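You operate a simulated robot arm through the tools that you are given. There is no shell and no other tool. Be economical: measure what you need, move in short steps, check, and stop when the job is done.

Carry out the task below with a simulated two-armed robot. There is one attempt and no reset: what you move stays moved.

Task
Roll the dust off the orange sheet, lay it on the pack and slide the side pusher home.
Fine: use the teal roller and put it back; clamp the side pusher.

Only the result counts: the job must be done as asked and must still hold three seconds after the hand-in. Knocking over, shifting, dropping, spilling or breaking anything else fails it. Flat cloth is picked up by pressing the open fingertips on it (5 to 10 N) and closing them slowly along it; thin cloth reads only 2 to 8 mm in the jaws.

Robot
Two 7-joint arms with two-finger parallel grippers on one trunk, on a base that drives. Base frame: it is fixed to the floor where the robot stands at the start and does not move with it; the origin is under the middle of the robot, x ahead of it, y to its left, z up. Units: cm, degrees, N and s.
The left shoulder is at the start at [6, 14.4, 92.6], the right one opposite. With the tool pointing down near the work surface each hand reaches from about 30 to 72 cm from the robot's upright axis, wherever it stands, measured 20 degrees to its own side. Places, roughly: bed of the squaring deck [60, 130, 90]; brown sheet [75, 125, 100]; front clamp [50, 110, 90]; pins lever [60, 160, 90]; side clamp [70, 100, 90]; side pusher [60, 110, 90]; steel plate [75, 125, 100]. Payload 1.57 kg a hand.
The tool frame of a hand sits at the grasp point between the pads (the TCP): z along the fingers, y along the line on which they close. The tips reach 3 cm beyond it. The gripper opens to 11 cm. The fingers are 2.4 cm wide and 1.2 cm thick; the gripper's body (4.8 by 11.2 cm) begins 7.8 cm behind the TCP.
Orientation is told as [roll, pitch, yaw] about the base's x, y, z axes, in that order, counted from this pose: with the fingers straight down and closing along the base's y, the tool's x points along the base's -x, its y along +y and its z along -z.

Tools
- The arms move only by the tool move_arm. It takes "left_rows", "right_rows" or both (then of equal length, played together; a hand with none holds still); each is a list of rows, each a list of 7 numbers: the shift along the tool's x, y, z in units of 150 mm (1.0 is 150 mm), then the turn, a rotation vector about the tool's x, y, z in units of 60 degrees (1.0 is 60 degrees), then the finger opening in cm, from 0 to 11. In form: [[dx, dy, dz, rx, ry, rz, grip], ...]. A call has 1 to 10 rows; each row is the pose to reach, as a shift and turn from the pose commanded when the call began, along the tool's axes at that moment. A call with a number of a shift or a turn outside -1 to 1 is refused whole. Each row takes 0.2 s and may step no farther than 5 cm and 8.6 degrees from the row before; otherwise, or with a gripper value out of range, the whole call is refused. Where a pose cannot be reached the arm comes as near as it can. A force on the tool above 70 N (or 10 N above the force at the start of the call, whichever is more), or a blocked arm, ends the call early, and 0.2 s more pass. Each finger travels about 4.5 cm/s and halts on what it meets, pressing with about 30 N; the grip force reading is that of the motor and also rises with nothing between the fingers. The clock runs only during rows and for 0.2 s after the last one: add rows that repeat a pose to give the fingers time. The reply holds the time, the measured pose of the TCP, the force on the tool along the base axes, the opening and the grip force, in the units named above and with some noise, with the torque about the TCP (base axes, N m) and any sound that the robot's microphone picked up.
- Cameras (640 x 400 px; columns grow to the right, rows downward): "scene" is now at [4.3, 1, 153.03]; the picture's right is [0.14, -0.99, 0.00], its down [-0.79, -0.11, -0.61] and it looks along [0.60, 0.08, -0.79] (base axes); focal length 258 px, centre (320, 200). "left" rides on the left gripper at [7, -1.6, -14.1] in its tool frame; the picture's right is [0.23, 0.97, 0.00], its down [-0.86, 0.20, -0.48] and it looks along [-0.47, 0.11, 0.88] (tool axes); focal length 222 px, centre (320, 200). "right" rides on the right gripper at [7, 1.6, -14.1] in its tool frame; the picture's right is [-0.23, 0.97, 0.00], its down [-0.85, -0.20, -0.48] and it looks along [-0.47, -0.11, 0.88] (tool axes); focal length 222 px, centre (320, 200). There is no depth. A picture from a camera that has moved, and an enlarged one, comes with that camera's place and axes in the base frame and with its lens.
- camera(camera): a new picture of that camera. The clock stands still meanwhile.
- lift_body(by): slides the trunk up (or, below 0, down) by that many cm; the arms and the scene camera ride with it, the base frame stays. It gives what a move gives, with no picture.
- steer(legs): drives the robot by 1 to 6 legs, each [ahead, left, turn to the left] in cm, cm and degrees, along the robot's own axes; the way and the turn of a leg run together, so that a leg with both is an arc; at most 150 cm and 180 degrees a leg. The arms and the cameras ride along, it lands a little off, and it stops where it bumps. It gives what a move gives.
- aim_head(pan, tilt): turns the head with the scene camera to pan (to the left, within 86 degrees either way) and tilt (down, from -29 to 69), counted from straight ahead of the robot. It gives what a move gives.
- enlarge(camera, box): a new picture of the part [left, top, right, bottom] of that camera's present view, enlarged. The clock stands still meanwhile.
- close_job(): hands the job in; it is judged then, once.

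Go step by step. Nothing tells you exact positions but the pictures and the camera data: compare them with the known pose of the tool, close in by small moves and look again before you grip or let go. The budget is 120 turns and 88 pictures, counting those below and the enlarged ones. Unless the task says otherwise, let go and move clear before handing in, and close with one line.

The tools are called after ">>>" as a command line: name --argument value ..., lists and objects as JSON in quotes. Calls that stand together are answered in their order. move_arm: Moves the arms, as the interface text tells. Its arguments: {"type":"object","properties":{"left_rows":{"type":"array"},"right_rows":{"type":"array"}},"required":[]} The other tools are called the same way: lift_body (by) slides the trunk up or down; steer (legs) drives the base; aim_head (pan, tilt) turns the head that bears the scene camera; camera (camera) takes a picture; enlarge (camera, box) takes an enlarged picture of a part of a camera's view; close_job () hands the job in.

At the start:

```text
clock: 0.0
left_eef_pos: [28.49, 36.26, 99.95]
left_tool_rot: [0.0, -0.1, 0.0]
left_force: [0.0, -0.2, 0.3]
left_wrist_torque: [-0.02, 0.03, 0.03]
left_gripper_width: 10.99
left_finger_force: 0.1
right_eef_pos: [39.02, 0.64, 99.95]
right_tool_rot: [0.0, 0.0, 0.0]
right_force: [1.0, -1.0, -1.9]
right_wrist_torque: [0.0, -0.01, 0.0]
right_gripper_width: 10.98
right_finger_force: 0.1
trunk travel left (down, up): [-52.5, 6.5]
robot x, y, heading: [-0.12, -0.19, -0.1]
head pan, tilt: [8.0, 52.4]
```

scene: 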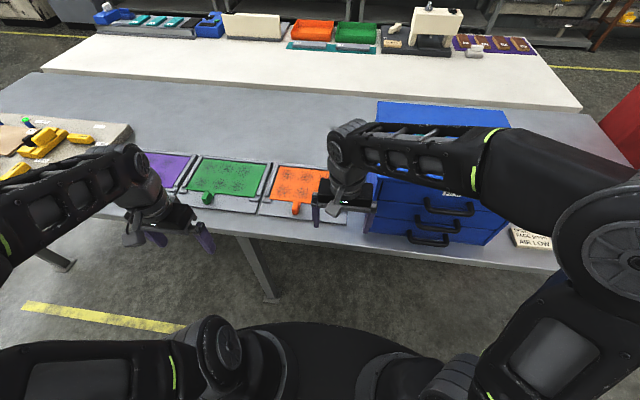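
right: 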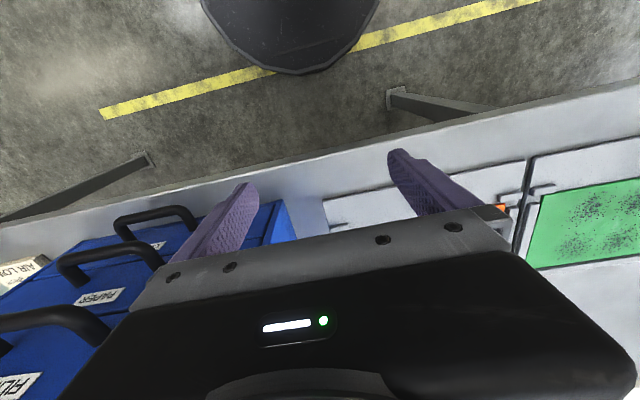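
left: 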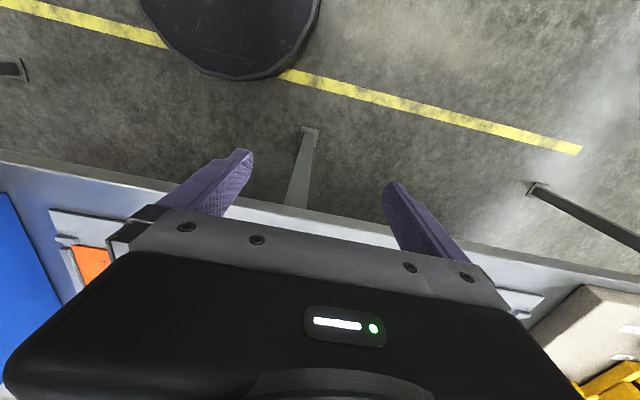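

I see a bench with purple, green and orange sheets in shallow trays right ahead; the squaring deck is further left. I look around before moving.

>>> aim_head --pan 60 --tilt 35

>>> enlarge --camera "scene" --box '[120, 60, 440, 260]'

>>> camera --camera "scene"

```text
clock: 1.2
left_eef_pos: [28.48, 36.22, 99.89]
left_tool_rot: [0.0, 0.1, 0.1]
left_force: [-0.4, 0.2, -0.9]
left_wrist_torque: [0.01, 0.01, 0.02]
left_gripper_width: 10.98
left_finger_force: 0.1
right_eef_pos: [39.07, 0.6, 100.09]
right_tool_rot: [0.0, 0.0, 0.0]
right_force: [-1.3, 0.0, 0.7]
right_wrist_torque: [-0.02, 0.01, 0.03]
right_gripper_width: 11.01
right_finger_force: 0.1
trunk travel left (down, up): [-52.5, 6.5]
robot x, y, heading: [-0.03, 0.02, 0.1]
head pan, tilt: [60.0, 35.0]
```

```text
2.00 times, centred on (280, 160) of scene
camera zoom: at [1.32, 7.58, 155.52], right [0.87, -0.5, 0.0], down [-0.29, -0.5, -0.82], along [0.41, 0.71, -0.57], focal length 517 px, centre (400, 280)
```

zoom: 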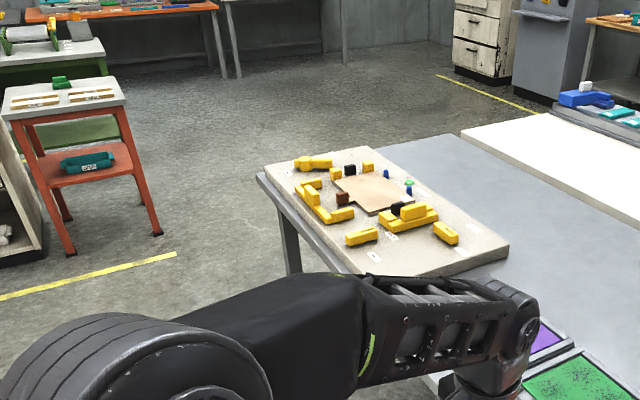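

```text
83 pictures are left
camera scene: at [1.32, 7.58, 155.52], right [0.87, -0.5, 0.0], down [-0.29, -0.5, -0.82], along [0.41, 0.71, -0.57], focal length 258 px, centre (320, 200)
```

scene: 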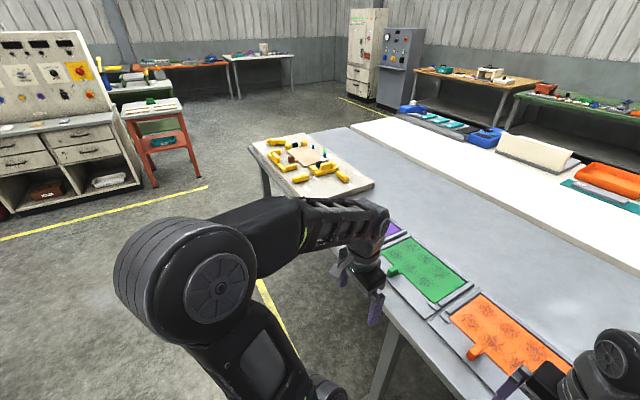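

The squaring deck sits on the left end of the bench; a red stand at far left carries a teal item and a green item. I zoom into candidates for the teal roller and into the deck.

>>> enlarge --camera "scene" --box '[100, 80, 220, 155]'

>>> enlarge --camera "scene" --box '[240, 125, 380, 212]'

>>> enlarge --camera "scene" --box '[390, 90, 640, 246]'

>>> aim_head --pan 10 --tilt 40

>>> camera --camera "scene"

```text
5.33 times, centred on (160, 118) of scene
camera zoom: at [1.32, 7.58, 155.52], right [0.87, -0.5, 0.0], down [-0.29, -0.5, -0.82], along [0.41, 0.71, -0.57], focal length 1378 px, centre (1173, 640)
```

zoom: 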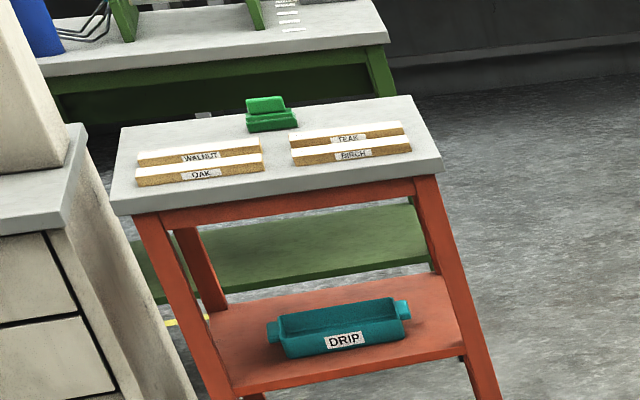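

```text
4.57 times, centred on (310, 168) of scene
camera zoom: at [1.32, 7.58, 155.52], right [0.87, -0.5, 0.0], down [-0.29, -0.5, -0.82], along [0.41, 0.71, -0.57], focal length 1182 px, centre (366, 344)
```

zoom: 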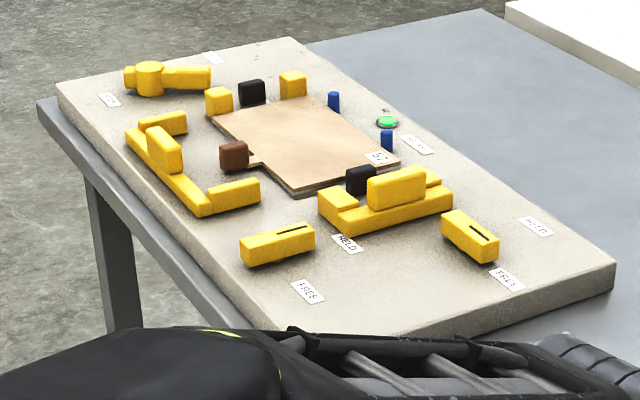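

```text
2.56 times, centred on (515, 168) of scene
camera zoom: at [1.32, 7.58, 155.52], right [0.87, -0.5, 0.0], down [-0.29, -0.5, -0.82], along [0.41, 0.71, -0.57], focal length 662 px, centre (-179, 282)
```

zoom: 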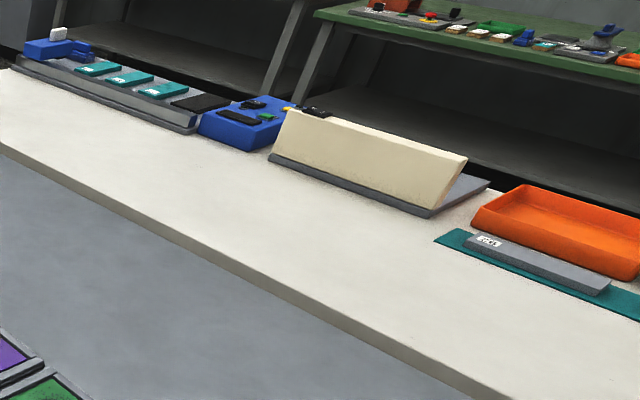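

```text
clock: 2.4
left_eef_pos: [28.36, 36.25, 100.03]
left_tool_rot: [0.0, -0.1, 0.1]
left_force: [1.2, -0.1, -0.2]
left_wrist_torque: [-0.01, 0.01, -0.02]
left_gripper_width: 10.97
left_finger_force: 0.0
right_eef_pos: [39.06, 0.5, 99.97]
right_tool_rot: [0.0, 0.0, 0.0]
right_force: [0.2, -0.2, -0.2]
right_wrist_torque: [0.02, -0.01, 0.0]
right_gripper_width: 11.02
right_finger_force: 0.0
trunk travel left (down, up): [-52.5, 6.5]
robot x, y, heading: [-0.15, 0.45, -0.2]
head pan, tilt: [10.0, 40.0]
```

```text
79 pictures are left
camera scene: at [5.28, 1.44, 154.77], right [0.17, -0.98, 0.0], down [-0.63, -0.11, -0.77], along [0.75, 0.13, -0.64], focal length 258 px, centre (320, 200)
```

scene: 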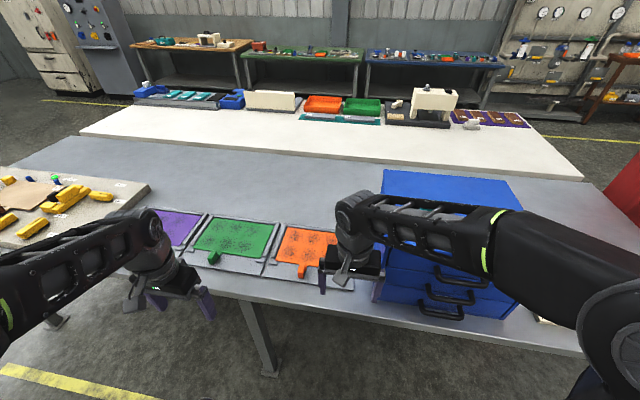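

The sheets' cards and the drawers need a closer look; the roller may be in the blue cabinet.

>>> enlarge --camera "scene" --box '[130, 190, 390, 352]'

>>> enlarge --camera "scene" --box '[360, 160, 560, 340]'

>>> enlarge --camera "right" --box '[0, 180, 330, 400]'

>>> aim_head --pan -50 --tilt 40

>>> camera --camera "scene"

```text
2.46 times, centred on (260, 271) of scene
camera zoom: at [5.28, 1.44, 154.77], right [0.17, -0.98, 0.0], down [-0.63, -0.11, -0.77], along [0.75, 0.13, -0.64], focal length 636 px, centre (468, 25)
```

zoom: 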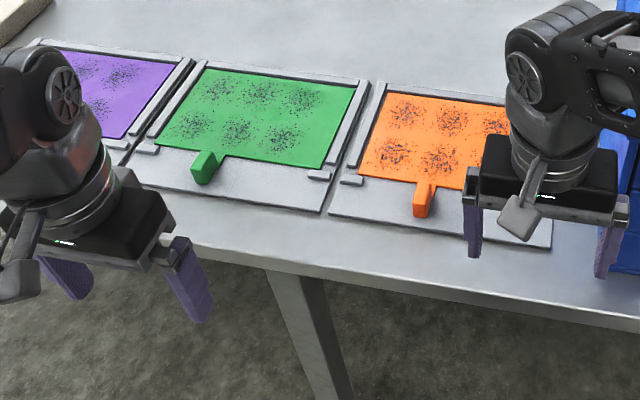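

```text
2.22 times, centred on (460, 250) of scene
camera zoom: at [5.28, 1.44, 154.77], right [0.17, -0.98, 0.0], down [-0.63, -0.11, -0.77], along [0.75, 0.13, -0.64], focal length 574 px, centre (9, 89)
```

zoom: 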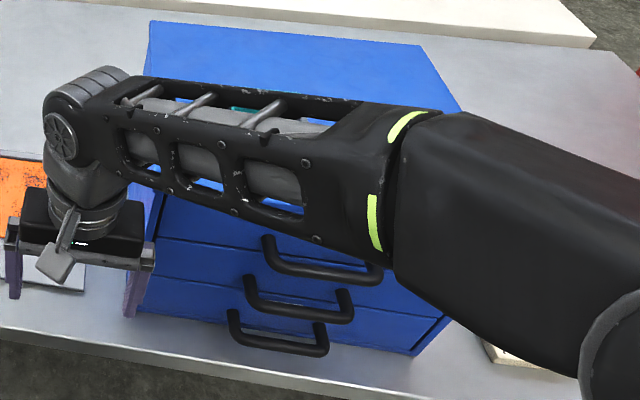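

```text
1.82 times, centred on (165, 290) of right
camera zoom: at [32.02, 2.22, 114.17], right [0.23, 0.97, 0.0], down [0.85, -0.2, 0.48], along [0.47, -0.11, -0.88], focal length 404 px, centre (602, 36)
```

zoom: 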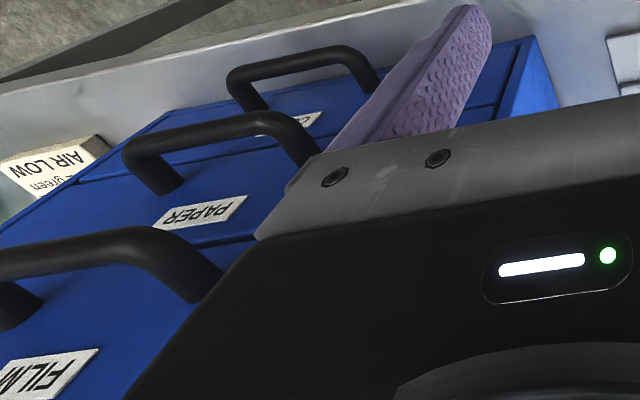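

```text
clock: 3.7
left_eef_pos: [28.51, 36.26, 99.92]
left_tool_rot: [0.0, 0.0, 0.0]
left_force: [-0.2, 0.4, -1.0]
left_wrist_torque: [-0.06, 0.0, -0.03]
left_gripper_width: 10.98
left_finger_force: 0.1
right_eef_pos: [39.0, 0.56, 100.01]
right_tool_rot: [0.0, 0.0, 0.0]
right_force: [-0.1, -0.1, -0.1]
right_wrist_torque: [0.0, -0.03, -0.01]
right_gripper_width: 10.97
right_finger_force: 0.0
trunk travel left (down, up): [-52.5, 6.5]
robot x, y, heading: [0.09, 0.12, -0.3]
head pan, tilt: [-50.0, 40.0]
```

```text
75 pictures are left
camera scene: at [2.38, -6.55, 154.77], right [-0.77, -0.64, 0.0], down [-0.41, 0.49, -0.77], along [0.49, -0.59, -0.64], focal length 258 px, centre (320, 200)
```

scene: 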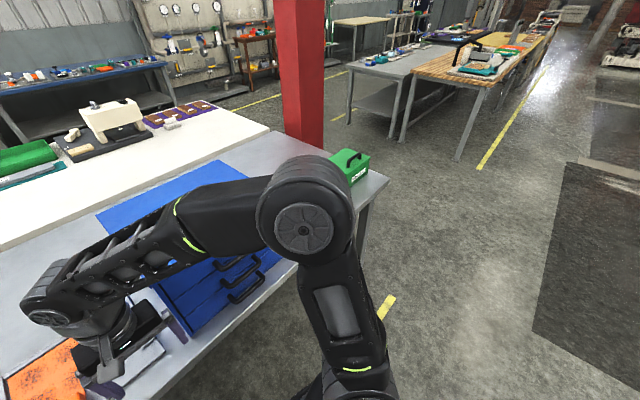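

Something teal shows behind the right forearm on top of the cabinet. I back the robot off to see the bench unobstructed.

>>> steer --legs '[[-40, 0, 0]]'

>>> aim_head --pan -10 --tilt 38

>>> camera --camera "scene"

>>> enlarge --camera "scene" --box '[240, 100, 480, 250]'

```text
clock: 6.2
left_eef_pos: [-12.34, 36.32, 99.95]
left_tool_rot: [0.0, 0.1, 0.4]
left_force: [-0.9, 0.4, -0.5]
left_wrist_torque: [0.0, 0.0, 0.0]
left_gripper_width: 11.0
left_finger_force: 0.1
right_eef_pos: [-1.54, 0.75, 100.07]
right_tool_rot: [0.1, 0.0, 0.4]
right_force: [0.0, -0.3, 0.1]
right_wrist_torque: [-0.01, 0.0, 0.0]
right_gripper_width: 11.01
right_finger_force: 0.1
trunk travel left (down, up): [-52.5, 6.5]
robot x, y, heading: [-40.33, 0.16, 0.6]
head pan, tilt: [-50.0, 40.0]
```

```text
clock: 7.3
left_eef_pos: [-12.36, 36.33, 100.0]
left_tool_rot: [0.0, 0.0, 0.4]
left_force: [0.3, -0.4, 0.0]
left_wrist_torque: [-0.05, 0.0, 0.02]
left_gripper_width: 10.98
left_finger_force: 0.0
right_eef_pos: [-1.51, 0.75, 99.93]
right_tool_rot: [0.0, 0.1, 0.3]
right_force: [0.2, -0.3, 0.2]
right_wrist_torque: [0.0, 0.02, -0.01]
right_gripper_width: 10.98
right_finger_force: 0.0
trunk travel left (down, up): [-52.5, 6.5]
robot x, y, heading: [-40.55, -0.51, 0.4]
head pan, tilt: [-10.0, 38.0]
```

```text
74 pictures are left
camera scene: at [-35.1, -1.66, 155.07], right [-0.17, -0.99, 0.0], down [-0.61, 0.1, -0.79], along [0.78, -0.13, -0.62], focal length 258 px, centre (320, 200)
```

scene: 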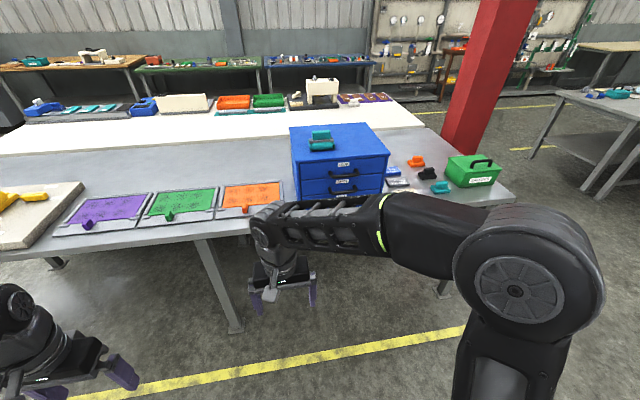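

```text
2.67 times, centred on (360, 175) of scene
camera zoom: at [-35.1, -1.66, 155.07], right [-0.17, -0.99, 0.0], down [-0.61, 0.1, -0.79], along [0.78, -0.13, -0.62], focal length 689 px, centre (213, 267)
```

zoom: 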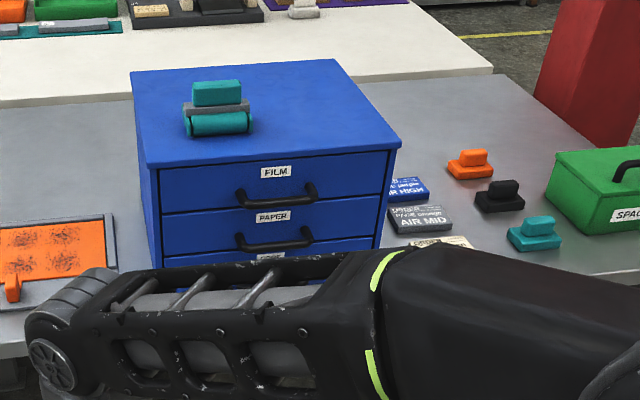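

The teal roller (handle plus drum) stands on top of the blue cabinet. I read the cards and small objects to the right.

>>> enlarge --camera "scene" --box '[376, 150, 466, 206]'

>>> enlarge --camera "scene" --box '[280, 110, 400, 190]'

>>> enlarge --camera "scene" --box '[50, 160, 300, 250]'

```text
7.11 times, centred on (421, 178) of scene
camera zoom: at [-35.1, -1.66, 155.07], right [-0.17, -0.99, 0.0], down [-0.61, 0.1, -0.79], along [0.78, -0.13, -0.62], focal length 1838 px, centre (-398, 356)
```

zoom: 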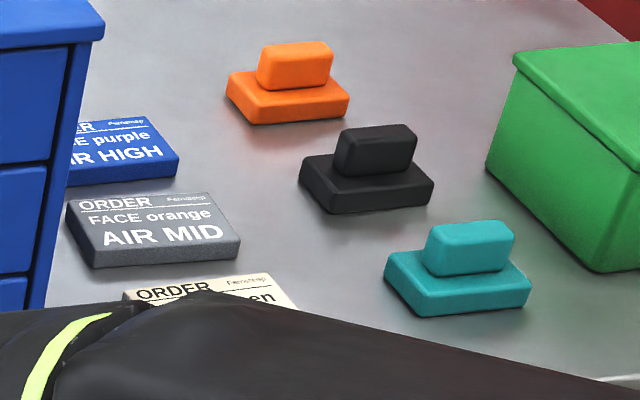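

```text
5.00 times, centred on (340, 150) of scene
camera zoom: at [-35.1, -1.66, 155.07], right [-0.17, -0.99, 0.0], down [-0.61, 0.1, -0.79], along [0.78, -0.13, -0.62], focal length 1292 px, centre (220, 450)
```

zoom: 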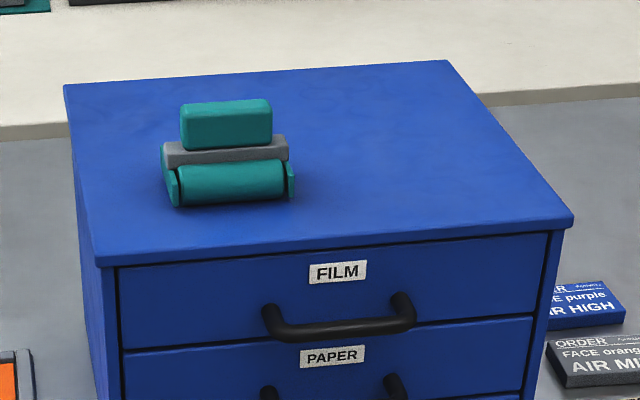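

```text
2.56 times, centred on (175, 205) of scene
camera zoom: at [-35.1, -1.66, 155.07], right [-0.17, -0.99, 0.0], down [-0.61, 0.1, -0.79], along [0.78, -0.13, -0.62], focal length 662 px, centre (691, 187)
```

zoom: 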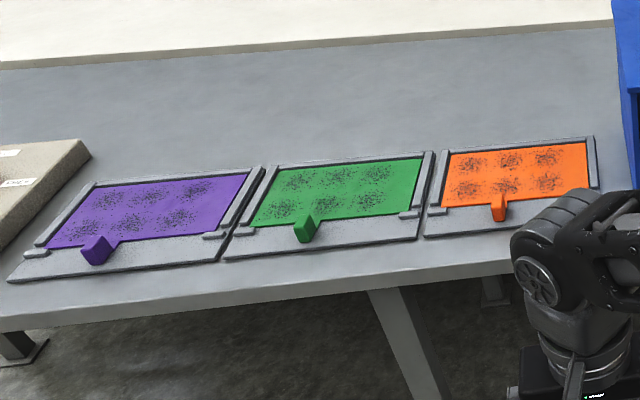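

The order card matches (orange face); the roller stands at about [53, -17, 111+] on the cabinet, the orange sheet at x 53–67, y 1–24, z≈87. I drive up with the right hand raised and look closer.

>>> move_arm --right_rows '[[0, 0, -0.32, 0, 0, 0, 11], [0, 0, -0.64, 0, 0, 0, 11], [0, 0, -0.96, 0, 0, 0, 11], [0, 0, -1, 0, 0, 0.14, 11], [0, 0, -1, 0, 0, 0.28, 11], [0, 0, -1, 0, 0, 0.42, 11], [0, 0, -1, 0, 0, 0.56, 11], [0, 0, -1, 0, 0, 0.7, 11], [0, 0, -1, 0, 0, 0.84, 11]]'

>>> steer --legs '[[40, 10, 0]]'

>>> move_arm --right_rows '[[0, 0, -0.33, 0, 0, 0.13, 11], [0, 0, -0.66, 0, 0, 0.26, 11], [0, 0, -0.8, 0, 0, 0.39, 11], [0, 0, -0.8, 0, 0, 0.52, 11], [0, 0, -0.8, 0, 0, 0.66, 11]]'

>>> aim_head --pan -20 --tilt 45

>>> camera --camera "scene"

>>> camera --camera "right"

```text
clock: 9.3
left_eef_pos: [-12.33, 36.27, 99.97]
left_tool_rot: [0.0, 0.0, 0.4]
left_force: [0.1, -0.2, -0.7]
left_wrist_torque: [-0.03, -0.02, -0.02]
left_gripper_width: 11.01
left_finger_force: 0.1
right_eef_pos: [1.28, -5.1, 113.41]
right_tool_rot: [2.4, 0.4, -32.5]
right_force: [-0.2, 0.4, -0.7]
right_wrist_torque: [-0.02, -0.03, -0.01]
right_gripper_width: 11.0
right_finger_force: 0.0
right hand out of reach, approached as far as the arm can: row 3, 4, 5, 6, 7, 8, 9
trunk travel left (down, up): [-52.5, 6.5]
robot x, y, heading: [-40.55, -0.3, 0.5]
head pan, tilt: [-10.0, 38.0]
```

```text
clock: 11.9
left_eef_pos: [28.29, 46.79, 99.91]
left_tool_rot: [-0.1, 0.0, 0.6]
left_force: [-0.3, 0.1, 0.5]
left_wrist_torque: [0.0, 0.02, 0.04]
left_gripper_width: 11.0
left_finger_force: 0.1
right_eef_pos: [41.97, 5.44, 113.25]
right_tool_rot: [2.3, 0.2, -32.4]
right_force: [0.4, 0.2, -0.6]
right_wrist_torque: [0.02, 0.02, 0.0]
right_gripper_width: 11.0
right_finger_force: 0.0
trunk travel left (down, up): [-52.5, 6.5]
robot x, y, heading: [-0.03, 10.22, 0.6]
head pan, tilt: [-10.0, 38.0]
```

```text
clock: 13.1
left_eef_pos: [28.48, 45.89, 100.32]
left_tool_rot: [0.4, 0.0, 0.5]
left_force: [0.6, -2.4, 0.7]
left_wrist_torque: [0.25, -0.01, -0.02]
left_gripper_width: 10.97
left_finger_force: 0.1
right_eef_pos: [43.68, -6.27, 111.49]
right_tool_rot: [1.8, 2.6, -72.1]
right_force: [0.1, -3.5, -1.0]
right_wrist_torque: [0.43, 0.04, -0.01]
right_gripper_width: 10.98
right_finger_force: 0.1
right hand out of reach, approached as far as the arm can: row 1, 2, 3, 4, 5
trunk travel left (down, up): [-52.5, 6.5]
robot x, y, heading: [0.03, 10.36, 0.6]
head pan, tilt: [-10.0, 38.0]
```

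```text
clock: 13.8
left_eef_pos: [28.31, 46.84, 100.04]
left_tool_rot: [-0.1, 0.0, 0.5]
left_force: [-0.4, -0.1, 0.2]
left_wrist_torque: [0.0, 0.01, 0.04]
left_gripper_width: 10.98
left_finger_force: 0.1
right_eef_pos: [43.58, -5.02, 111.75]
right_tool_rot: [1.8, 1.7, -71.8]
right_force: [1.6, -1.1, 0.1]
right_wrist_torque: [-0.02, 0.03, 0.0]
right_gripper_width: 10.98
right_finger_force: 0.1
trunk travel left (down, up): [-52.5, 6.5]
robot x, y, heading: [0.21, 10.07, 1.0]
head pan, tilt: [-20.0, 45.0]
```

```text
69 pictures are left
camera scene: at [4.74, 7.57, 154.05], right [-0.33, -0.94, 0.0], down [-0.67, 0.23, -0.71], along [0.67, -0.23, -0.71], focal length 258 px, centre (320, 200)
```

scene: 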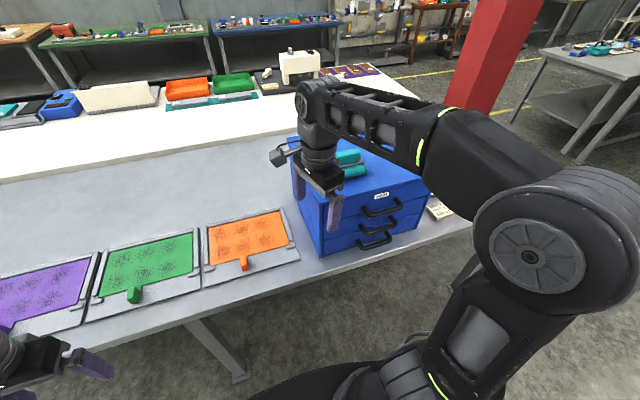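

```text
68 pictures are left
camera right: at [42.58, 1.63, 126.2], right [1.0, 0.09, 0.02], down [0.07, -0.89, 0.45], along [0.06, -0.44, -0.89], focal length 222 px, centre (320, 200)
```

right: 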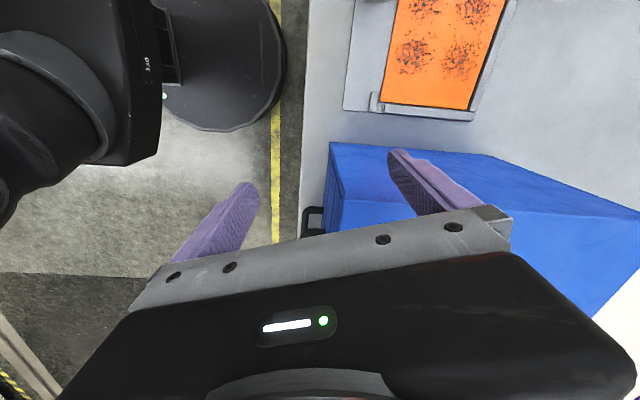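

The roller sits partly hidden behind the hand, and upward reach is limited at this distance. I back the right hand off the cabinet side, lift the trunk and retract the hand before driving nearer.

>>> move_arm --right_rows '[[0.2, 0, 0, 0, 0, 0, 11], [0.45, 0, 0, 0, 0, 0, 11]]'

>>> lift_body --by 6.4

>>> move_arm --right_rows '[[0.1, -0.3, 0, 0, 0, 0.1, 11], [0.2, -0.6, 0, 0, 0, 0.2, 11], [0.3, -0.9, 0, 0, 0, 0.31, 11], [0.3, -0.9, -0.25, 0, 0, 0.31, 11], [0.3, -0.9, -0.5, 0, 0, 0.31, 11], [0.3, -0.9, -0.7, 0, 0, 0.31, 11]]'

```text
clock: 14.4
left_eef_pos: [28.15, 46.9, 99.96]
left_tool_rot: [-0.1, 0.1, 0.6]
left_force: [1.0, 0.2, -0.4]
left_wrist_torque: [0.0, 0.0, -0.01]
left_gripper_width: 11.01
left_finger_force: 0.0
right_eef_pos: [41.32, 0.99, 111.95]
right_tool_rot: [1.6, 1.7, -72.0]
right_force: [-0.3, -0.1, 0.0]
right_wrist_torque: [-0.04, -0.03, -0.02]
right_gripper_width: 11.0
right_finger_force: 0.0
trunk travel left (down, up): [-52.5, 6.5]
robot x, y, heading: [-0.09, 10.26, 0.5]
head pan, tilt: [-20.0, 45.0]
```

```text
clock: 15.4
left_eef_pos: [28.33, 46.85, 106.32]
left_tool_rot: [0.0, 0.0, 0.5]
left_force: [-0.4, 0.6, 0.4]
left_wrist_torque: [0.04, -0.03, 0.0]
left_gripper_width: 10.98
left_finger_force: 0.0
right_eef_pos: [41.42, 1.04, 118.42]
right_tool_rot: [1.7, 1.9, -72.0]
right_force: [0.5, 0.1, 0.0]
right_wrist_torque: [0.0, -0.02, -0.05]
right_gripper_width: 11.0
right_finger_force: 0.1
trunk travel left (down, up): [-58.9, 0.1]
robot x, y, heading: [0.03, 10.4, 0.6]
head pan, tilt: [-20.0, 45.0]
```

```text
clock: 16.8
left_eef_pos: [28.33, 47.02, 106.25]
left_tool_rot: [0.0, -0.1, 0.5]
left_force: [0.7, 0.5, 0.3]
left_wrist_torque: [-0.02, 0.01, -0.02]
left_gripper_width: 11.0
left_finger_force: 0.0
right_eef_pos: [27.18, 1.21, 118.18]
right_tool_rot: [1.0, 2.1, -90.6]
right_force: [1.1, 0.4, 0.3]
right_wrist_torque: [-0.01, 0.0, -0.02]
right_gripper_width: 11.01
right_finger_force: 0.0
right hand out of reach, approached as far as the arm can: row 4, 5, 6
trunk travel left (down, up): [-58.9, 0.1]
robot x, y, heading: [0.1, 10.21, 0.5]
head pan, tilt: [-20.0, 45.0]
```

The hand can only go to about z=118 pointing down, so I will slide its open fingers over the roller from the side. I drive closer first.

>>> steer --legs '[[12, -5, 0]]'

>>> aim_head --pan -25 --tilt 45

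>>> camera --camera "scene"

>>> camera --camera "right"

```text
clock: 18.1
left_eef_pos: [40.67, 42.02, 106.33]
left_tool_rot: [0.0, 0.1, 0.6]
left_force: [1.0, 0.2, -0.4]
left_wrist_torque: [-0.01, 0.01, -0.03]
left_gripper_width: 11.01
left_finger_force: 0.0
right_eef_pos: [39.53, -3.83, 117.98]
right_tool_rot: [1.0, 2.1, -90.7]
right_force: [0.8, 0.0, -0.5]
right_wrist_torque: [0.01, 0.04, 0.0]
right_gripper_width: 11.01
right_finger_force: 0.1
trunk travel left (down, up): [-58.9, 0.1]
robot x, y, heading: [12.44, 5.63, 0.5]
head pan, tilt: [-20.0, 45.0]
```

```text
clock: 18.8
left_eef_pos: [40.51, 42.0, 106.32]
left_tool_rot: [0.0, 0.0, 0.6]
left_force: [-0.6, -0.2, 0.0]
left_wrist_torque: [0.0, -0.03, 0.03]
left_gripper_width: 11.0
left_finger_force: 0.1
right_eef_pos: [39.22, -3.82, 118.09]
right_tool_rot: [1.2, 2.2, -90.6]
right_force: [-0.2, 0.4, 0.1]
right_wrist_torque: [-0.01, 0.05, 0.02]
right_gripper_width: 10.99
right_finger_force: 0.1
trunk travel left (down, up): [-58.9, 0.1]
robot x, y, heading: [12.24, 5.28, 0.6]
head pan, tilt: [-25.0, 45.0]
```

```text
67 pictures are left
camera scene: at [16.67, 2.01, 160.45], right [-0.41, -0.91, 0.0], down [-0.64, 0.29, -0.71], along [0.64, -0.29, -0.71], focal length 258 px, centre (320, 200)
```

scene: 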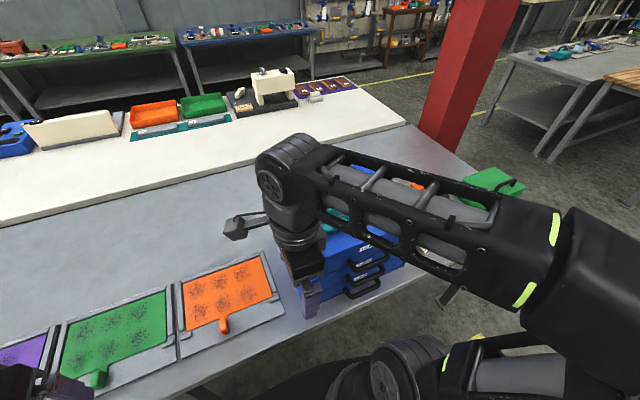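

```text
66 pictures are left
camera right: at [40.79, 2.71, 132.54], right [0.97, -0.24, 0.01], down [-0.22, -0.87, 0.44], along [-0.1, -0.43, -0.9], focal length 222 px, centre (320, 200)
```

right: 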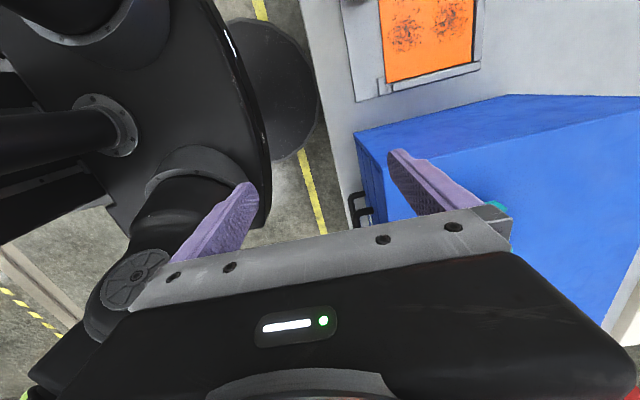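

The forearm hides the roller; I swing the right hand left to get a clear look at it.

>>> move_arm --right_rows '[[0.3, 0, 0, 0, 0, 0, 11], [0.6, 0, 0, 0, 0, 0, 11], [0.9, 0, 0, 0, 0, 0, 11], [1, 0, 0, 0, 0, 0, 11]]'

>>> enlarge --camera "scene" --box '[180, 140, 460, 315]'

```text
clock: 19.8
left_eef_pos: [40.5, 42.09, 106.45]
left_tool_rot: [0.0, 0.0, 0.6]
left_force: [0.5, -0.2, 0.5]
left_wrist_torque: [-0.05, -0.02, 0.0]
left_gripper_width: 10.99
left_finger_force: 0.1
right_eef_pos: [39.44, 11.37, 118.46]
right_tool_rot: [1.1, 2.2, -90.7]
right_force: [-0.5, -0.1, 0.4]
right_wrist_torque: [0.01, -0.01, 0.01]
right_gripper_width: 11.01
right_finger_force: 0.1
trunk travel left (down, up): [-58.9, 0.1]
robot x, y, heading: [11.98, 5.47, 0.4]
head pan, tilt: [-25.0, 45.0]
```

```text
2.29 times, centred on (320, 228) of scene
camera zoom: at [16.66, 1.98, 160.45], right [-0.41, -0.91, 0.0], down [-0.64, 0.29, -0.71], along [0.64, -0.29, -0.71], focal length 591 px, centre (320, 137)
```

zoom: 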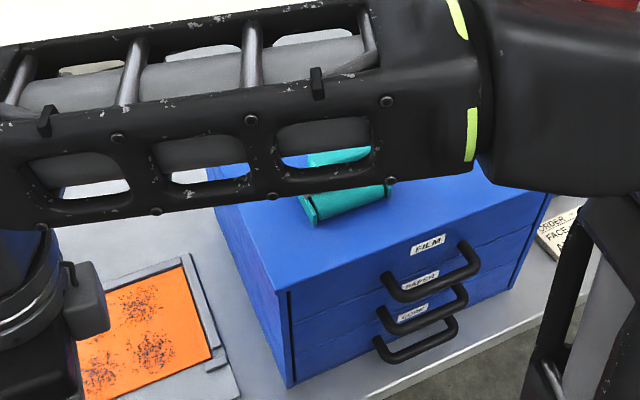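

The drum spans y -13 to -21 at x≈51, z≈112, with the handle above at about [53, -17, 115]. I bring the hand to [53, -4, 118] and level it before sliding over the handle.

>>> move_arm --right_rows '[[-0.2, 0.2, 0, 0.017, -0.037, 0, 11], [-0.4, 0.4, 0, 0.017, -0.037, 0, 11], [-0.6, 0.6, 0, 0.017, -0.037, 0, 11], [-0.8, 0.75, 0, 0.017, -0.037, 0, 11], [-1, 0.9, 0, 0.017, -0.037, 0, 11]]'

>>> camera --camera "right"

>>> camera --camera "scene"

```text
clock: 21.0
left_eef_pos: [40.44, 42.13, 106.26]
left_tool_rot: [-0.1, 0.0, 0.5]
left_force: [-0.1, 0.5, -0.5]
left_wrist_torque: [-0.02, -0.05, 0.02]
left_gripper_width: 10.96
left_finger_force: 0.0
right_eef_pos: [52.65, -3.83, 118.24]
right_tool_rot: [0.1, -0.1, -90.5]
right_force: [-0.9, 0.0, -0.3]
right_wrist_torque: [-0.01, -0.02, 0.03]
right_gripper_width: 11.0
right_finger_force: 0.1
right hand out of reach, approached as far as the arm can: row 1
trunk travel left (down, up): [-58.9, 0.1]
robot x, y, heading: [12.3, 5.39, 0.6]
head pan, tilt: [-25.0, 45.0]
```

```text
64 pictures are left
camera right: at [54.32, 3.21, 132.45], right [0.97, -0.24, 0.0], down [-0.21, -0.85, 0.48], along [-0.11, -0.47, -0.88], focal length 222 px, centre (320, 200)
```

right: 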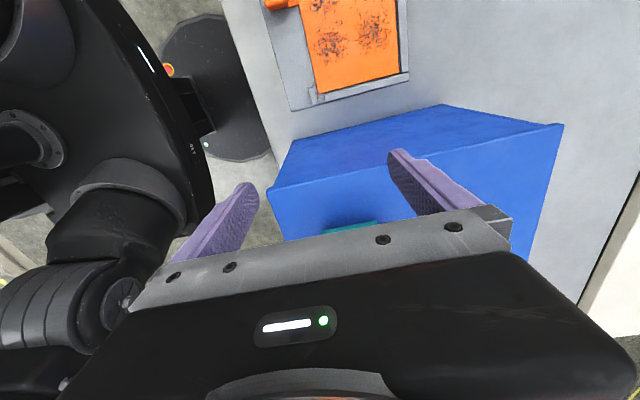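

```text
63 pictures are left
camera scene: at [16.58, 2.15, 160.45], right [-0.41, -0.91, 0.0], down [-0.64, 0.29, -0.71], along [0.64, -0.29, -0.71], focal length 258 px, centre (320, 200)
```

scene: 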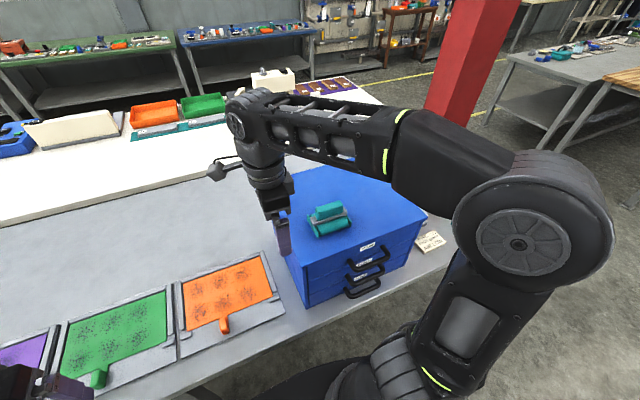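

The roller is now in clear view; I enlarge it to fix its pose.

>>> enlarge --camera "scene" --box '[250, 170, 410, 270]'

```text
4.00 times, centred on (330, 220) of scene
camera zoom: at [16.58, 2.15, 160.45], right [-0.41, -0.91, 0.0], down [-0.64, 0.29, -0.71], along [0.64, -0.29, -0.71], focal length 1034 px, centre (280, 120)
```

zoom: 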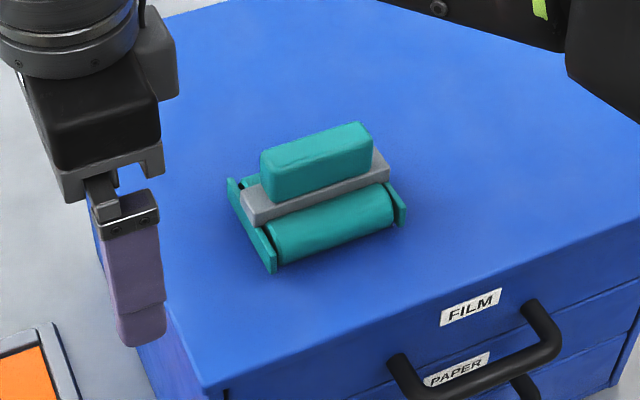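

Handle top centre is about [53.5, -17, 116.2]. I slide over it, lower to z≈116 and look.

>>> move_arm --right_rows '[[-0.3, 0.05, 0, 0, 0, 0, 11], [-0.6, 0.057, 0, 0, 0, 0, 11], [-0.86, 0.057, 0, 0, 0, 0, 11], [-0.873, 0.057, 0.08, 0, 0, 0, 11], [-0.873, 0.057, 0.14, 0, 0, 0, 11], [-0.873, 0.057, 0.14, 0, 0, 0, 11]]'

>>> enlarge --camera "scene" --box '[250, 150, 410, 270]'

>>> camera --camera "right"

```text
clock: 22.4
left_eef_pos: [40.51, 42.0, 106.32]
left_tool_rot: [0.0, -0.1, 0.6]
left_force: [-0.3, -0.2, 0.2]
left_wrist_torque: [0.0, -0.02, 0.01]
left_gripper_width: 11.02
left_finger_force: 0.0
right_eef_pos: [53.63, -17.05, 116.06]
right_tool_rot: [0.0, 0.0, -90.6]
right_force: [0.5, -0.2, 0.0]
right_wrist_torque: [0.0, -0.01, -0.01]
right_gripper_width: 10.98
right_finger_force: 0.1
trunk travel left (down, up): [-58.9, 0.1]
robot x, y, heading: [12.77, 5.3, 0.7]
head pan, tilt: [-25.0, 45.0]
```

```text
3.33 times, centred on (330, 210) of scene
camera zoom: at [16.72, 1.97, 160.44], right [-0.41, -0.91, 0.0], down [-0.64, 0.29, -0.71], along [0.64, -0.29, -0.71], focal length 862 px, centre (287, 167)
```

zoom: 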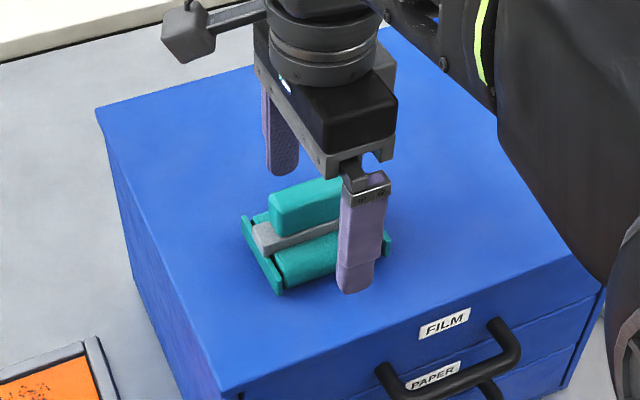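

```text
60 pictures are left
camera right: at [55.3, -10.04, 130.25], right [0.97, -0.24, 0.0], down [-0.21, -0.85, 0.48], along [-0.11, -0.46, -0.88], focal length 222 px, centre (320, 200)
```

right: 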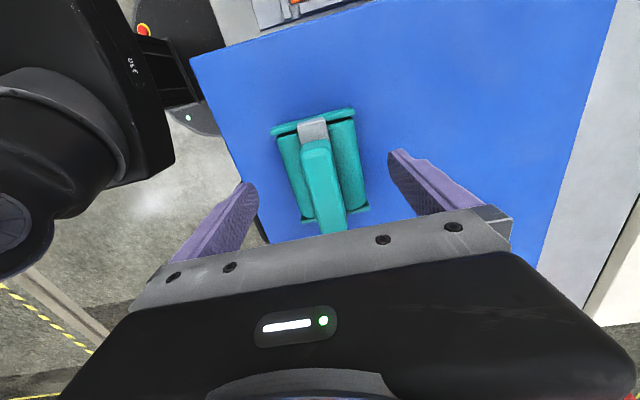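

The handle sits centred between the open fingers, so I close on it and lift slightly.

>>> move_arm --right_rows '[[0, 0, 0, 0, 0, 0, 8], [0, 0, 0, 0, 0, 0, 6], [0, 0, 0, 0, 0, 0, 4.5], [0, 0, 0, 0, 0, 0, 3], [0, 0, 0, 0, 0, 0, 1.5], [0, 0, 0, 0, 0, 0, 0], [0, 0, 0, 0, 0, 0, 0], [0, 0, 0, 0, 0, 0, 0]]'

>>> enlarge --camera "scene" --box '[250, 150, 410, 270]'

```text
clock: 24.2
left_eef_pos: [40.61, 41.95, 106.24]
left_tool_rot: [0.0, 0.0, 0.6]
left_force: [-0.9, -0.9, 0.1]
left_wrist_torque: [-0.03, 0.01, 0.01]
left_gripper_width: 10.98
left_finger_force: 0.1
right_eef_pos: [53.55, -16.93, 116.03]
right_tool_rot: [0.0, 0.0, -90.5]
right_force: [0.8, -0.3, 0.2]
right_wrist_torque: [0.02, 0.1, 0.06]
right_gripper_width: 2.19
right_finger_force: 30.3
trunk travel left (down, up): [-58.9, 0.1]
robot x, y, heading: [12.34, 5.41, 0.5]
head pan, tilt: [-25.0, 45.0]
```

```text
3.33 times, centred on (330, 210) of scene
camera zoom: at [16.72, 1.99, 160.45], right [-0.41, -0.91, 0.0], down [-0.64, 0.29, -0.71], along [0.64, -0.29, -0.71], focal length 862 px, centre (287, 167)
```

zoom: 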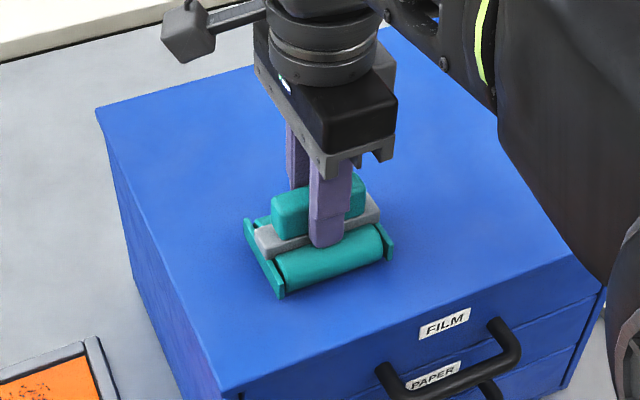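

The roller is gripped (2.2 cm). I lift it and carry it left, clear of the cabinet, over the sheet's right column.

>>> move_arm --right_rows '[[0, 0, -0.07, 0, 0, 0, 0], [0, 0, -0.14, 0, 0, 0, 0], [0.2, 0, -0.14, 0, 0, 0, 0], [0.45, 0, -0.14, 0, 0, 0, 0], [0.7, 0, -0.14, 0, 0, 0, 0], [1.0, 0, -0.14, 0, 0, 0, 0]]'

>>> move_arm --right_rows '[[0.2, 0.05, 0, 0, 0, 0, 0], [0.4, 0.1, 0, 0, 0, 0, 0], [0.54, 0.13, 0.1, 0, 0, 0, 0], [0.54, 0.13, 0.4, 0, 0, 0, 0], [0.54, 0.13, 0.7, 0, 0, 0, 0], [0.54, 0.13, 1.0, 0, 0, 0, 0]]'

>>> aim_head --pan 5 --tilt 55

>>> camera --camera "scene"

>>> camera --camera "right"

```text
clock: 25.6
left_eef_pos: [40.52, 41.97, 106.36]
left_tool_rot: [0.0, 0.1, 0.6]
left_force: [-0.5, 0.1, 0.4]
left_wrist_torque: [-0.01, 0.02, 0.01]
left_gripper_width: 11.0
left_finger_force: 0.1
right_eef_pos: [53.49, -1.79, 118.41]
right_tool_rot: [0.0, 0.0, -90.8]
right_force: [0.2, 0.3, -0.4]
right_wrist_torque: [0.01, 0.01, -0.01]
right_gripper_width: 2.17
right_finger_force: 29.7
trunk travel left (down, up): [-58.9, 0.1]
robot x, y, heading: [12.32, 5.54, 0.2]
head pan, tilt: [-25.0, 45.0]
```

```text
clock: 27.0
left_eef_pos: [40.66, 41.9, 106.35]
left_tool_rot: [0.1, 0.0, 0.6]
left_force: [0.7, 0.2, -0.4]
left_wrist_torque: [0.01, 0.0, -0.01]
left_gripper_width: 11.01
left_finger_force: 0.0
right_eef_pos: [55.83, 6.24, 103.37]
right_tool_rot: [0.1, 0.1, -90.6]
right_force: [0.6, 0.1, 0.7]
right_wrist_torque: [0.07, 0.02, 0.03]
right_gripper_width: 2.14
right_finger_force: 29.8
trunk travel left (down, up): [-58.9, 0.1]
robot x, y, heading: [11.97, 5.29, 0.6]
head pan, tilt: [-25.0, 45.0]
```

```text
clock: 27.9
left_eef_pos: [40.45, 42.02, 106.4]
left_tool_rot: [0.0, 0.0, 0.6]
left_force: [-0.4, 0.6, -0.4]
left_wrist_torque: [0.01, 0.02, -0.01]
left_gripper_width: 11.0
left_finger_force: 0.1
right_eef_pos: [55.74, 6.12, 103.51]
right_tool_rot: [0.0, -0.1, -90.7]
right_force: [-0.5, -0.6, 0.4]
right_wrist_torque: [0.01, 0.01, 0.03]
right_gripper_width: 2.17
right_finger_force: 29.9
trunk travel left (down, up): [-58.9, 0.1]
robot x, y, heading: [12.1, 5.52, 0.6]
head pan, tilt: [5.0, 55.0]
```

```text
58 pictures are left
camera scene: at [16.51, 6.05, 159.1], right [0.1, -1.0, 0.0], down [-0.82, -0.08, -0.57], along [0.57, 0.06, -0.82], focal length 258 px, centre (320, 200)
```

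scene: 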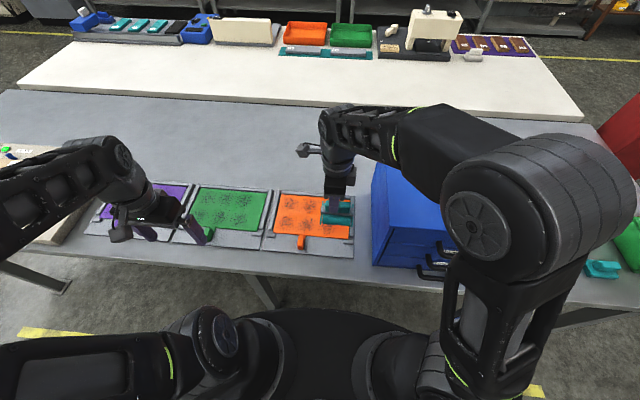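

```text
57 pictures are left
camera right: at [57.48, 13.11, 117.66], right [0.97, -0.24, 0.0], down [-0.21, -0.85, 0.48], along [-0.11, -0.46, -0.88], focal length 222 px, centre (320, 200)
```

right: 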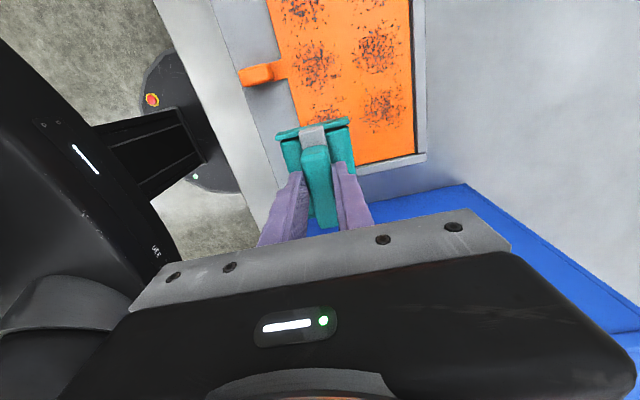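

The roller hangs over the right column of the sheet. I lower it in small steps until it touches.

>>> move_arm --right_rows '[[0, 0, 0.2, 0, 0, 0, 0], [0, 0, 0.4, 0, 0, 0, 0], [0, 0, 0.55, 0, 0, 0, 0], [0, 0, 0.6, 0, 0, 0, 0], [0, 0, 0.64, 0, 0, 0, 0]]'

>>> move_arm --right_rows '[[0, 0, 0.03, 0, 0, 0, 0]]'

>>> move_arm --right_rows '[[0, 0, 0.03, 0, 0, 0, 0]]'

>>> enlarge --camera "scene" --box '[250, 170, 390, 270]'

```text
clock: 29.1
left_eef_pos: [40.48, 41.94, 106.39]
left_tool_rot: [-0.1, 0.0, 0.6]
left_force: [0.1, 0.5, 0.0]
left_wrist_torque: [-0.02, 0.02, 0.01]
left_gripper_width: 11.01
left_finger_force: 0.0
right_eef_pos: [55.92, 6.03, 93.97]
right_tool_rot: [0.1, 0.1, -90.6]
right_force: [1.8, -1.7, 21.7]
right_wrist_torque: [0.01, 0.08, -0.03]
right_gripper_width: 2.18
right_finger_force: 29.7
trunk travel left (down, up): [-58.9, 0.1]
robot x, y, heading: [12.46, 5.63, 0.4]
head pan, tilt: [5.0, 55.0]
```

```text
clock: 29.5
left_eef_pos: [40.56, 42.02, 106.43]
left_tool_rot: [0.0, 0.1, 0.6]
left_force: [0.4, 0.0, 0.2]
left_wrist_torque: [0.02, -0.01, 0.01]
left_gripper_width: 11.01
left_finger_force: 0.0
right_eef_pos: [55.94, 6.1, 93.45]
right_tool_rot: [0.3, 0.1, -90.5]
right_force: [3.8, 1.5, 21.5]
right_wrist_torque: [-0.03, 0.02, 0.0]
right_gripper_width: 2.18
right_finger_force: 30.0
trunk travel left (down, up): [-58.9, 0.1]
robot x, y, heading: [12.53, 5.38, 0.3]
head pan, tilt: [5.0, 55.0]
```

```text
clock: 29.9
left_eef_pos: [40.47, 41.92, 106.49]
left_tool_rot: [0.0, 0.0, 0.6]
left_force: [0.1, -1.1, -0.1]
left_wrist_torque: [0.0, -0.01, -0.01]
left_gripper_width: 11.0
left_finger_force: 0.0
right_eef_pos: [55.96, 6.0, 92.93]
right_tool_rot: [0.1, 0.1, -90.5]
right_force: [6.5, 0.9, 27.1]
right_wrist_torque: [-0.13, 0.1, 0.18]
right_gripper_width: 2.16
right_finger_force: 29.8
trunk travel left (down, up): [-58.9, 0.1]
robot x, y, heading: [12.17, 5.59, 0.7]
head pan, tilt: [5.0, 55.0]
```

```text
4.00 times, centred on (320, 220) of scene
camera zoom: at [16.38, 6.06, 159.13], right [0.1, -1.0, 0.0], down [-0.81, -0.08, -0.57], along [0.57, 0.06, -0.82], focal length 1034 px, centre (320, 120)
```

zoom: 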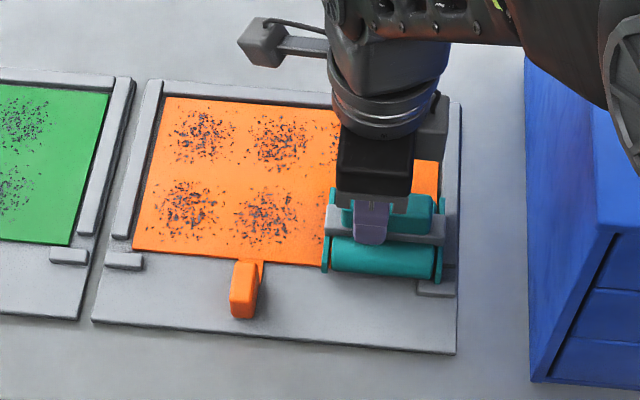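

Contact force is about 25 N, and the roller sits about 1 cm too far right and close to the front stop. I raise, shift it a little left and ahead, and touch down more gently.

>>> move_arm --right_rows '[[0, 0, -0.1, 0, 0, 0, 0], [0.08, 0.08, -0.1, 0, 0, 0, 0], [0.08, 0.08, -0.1, 0, 0, 0, 0]]'

>>> move_arm --right_rows '[[0, 0, 0.02, 0, 0, 0, 0], [0, 0, 0.02, 0, 0, 0, 0]]'

>>> move_arm --right_rows '[[0, 0, 0.02, 0, 0, 0, 0], [0, 0, 0.02, 0, 0, 0, 0]]'

>>> move_arm --right_rows '[[0, 0, 0.02, 0, 0, 0, 0], [0, 0, 0.02, 0, 0, 0, 0]]'

```text
clock: 30.7
left_eef_pos: [40.49, 41.95, 106.33]
left_tool_rot: [-0.1, -0.1, 0.6]
left_force: [-0.5, 0.4, 0.0]
left_wrist_torque: [0.0, -0.01, 0.0]
left_gripper_width: 11.01
left_finger_force: 0.2
right_eef_pos: [57.01, 7.25, 94.35]
right_tool_rot: [0.0, -0.1, -90.5]
right_force: [0.2, -0.5, -0.7]
right_wrist_torque: [0.02, 0.01, -0.02]
right_gripper_width: 2.18
right_finger_force: 29.9
trunk travel left (down, up): [-58.9, 0.1]
robot x, y, heading: [12.08, 5.22, 0.9]
head pan, tilt: [5.0, 55.0]
```

```text
clock: 31.3
left_eef_pos: [40.55, 41.95, 106.24]
left_tool_rot: [-0.1, 0.0, 0.6]
left_force: [-0.5, 0.4, -0.3]
left_wrist_torque: [-0.03, -0.01, 0.01]
left_gripper_width: 11.0
left_finger_force: 0.1
right_eef_pos: [57.06, 7.27, 94.01]
right_tool_rot: [0.0, 0.0, -90.6]
right_force: [-0.4, 0.6, 0.5]
right_wrist_torque: [0.02, -0.02, -0.03]
right_gripper_width: 2.16
right_finger_force: 30.1
trunk travel left (down, up): [-58.9, 0.1]
robot x, y, heading: [12.17, 5.31, 0.6]
head pan, tilt: [5.0, 55.0]
```

```text
clock: 31.9
left_eef_pos: [40.5, 41.92, 106.36]
left_tool_rot: [0.0, 0.1, 0.5]
left_force: [-0.4, -0.4, 0.7]
left_wrist_torque: [0.03, 0.01, -0.02]
left_gripper_width: 10.99
left_finger_force: 0.0
right_eef_pos: [57.21, 7.2, 93.61]
right_tool_rot: [0.1, 0.1, -90.6]
right_force: [0.2, -0.1, -0.2]
right_wrist_torque: [0.04, 0.0, -0.03]
right_gripper_width: 2.16
right_finger_force: 29.9
trunk travel left (down, up): [-58.9, 0.1]
robot x, y, heading: [12.14, 5.44, 0.5]
head pan, tilt: [5.0, 55.0]
```

```text
clock: 32.5
left_eef_pos: [40.51, 41.99, 106.32]
left_tool_rot: [0.1, 0.0, 0.6]
left_force: [0.4, -0.1, -0.4]
left_wrist_torque: [0.0, 0.0, 0.0]
left_gripper_width: 10.99
left_finger_force: 0.1
right_eef_pos: [57.17, 7.22, 93.35]
right_tool_rot: [-0.1, 0.0, -90.6]
right_force: [-1.5, 0.6, 0.2]
right_wrist_torque: [0.04, -0.04, 0.04]
right_gripper_width: 2.15
right_finger_force: 29.7
trunk travel left (down, up): [-58.9, 0.1]
robot x, y, heading: [12.37, 5.54, 0.5]
head pan, tilt: [5.0, 55.0]
```

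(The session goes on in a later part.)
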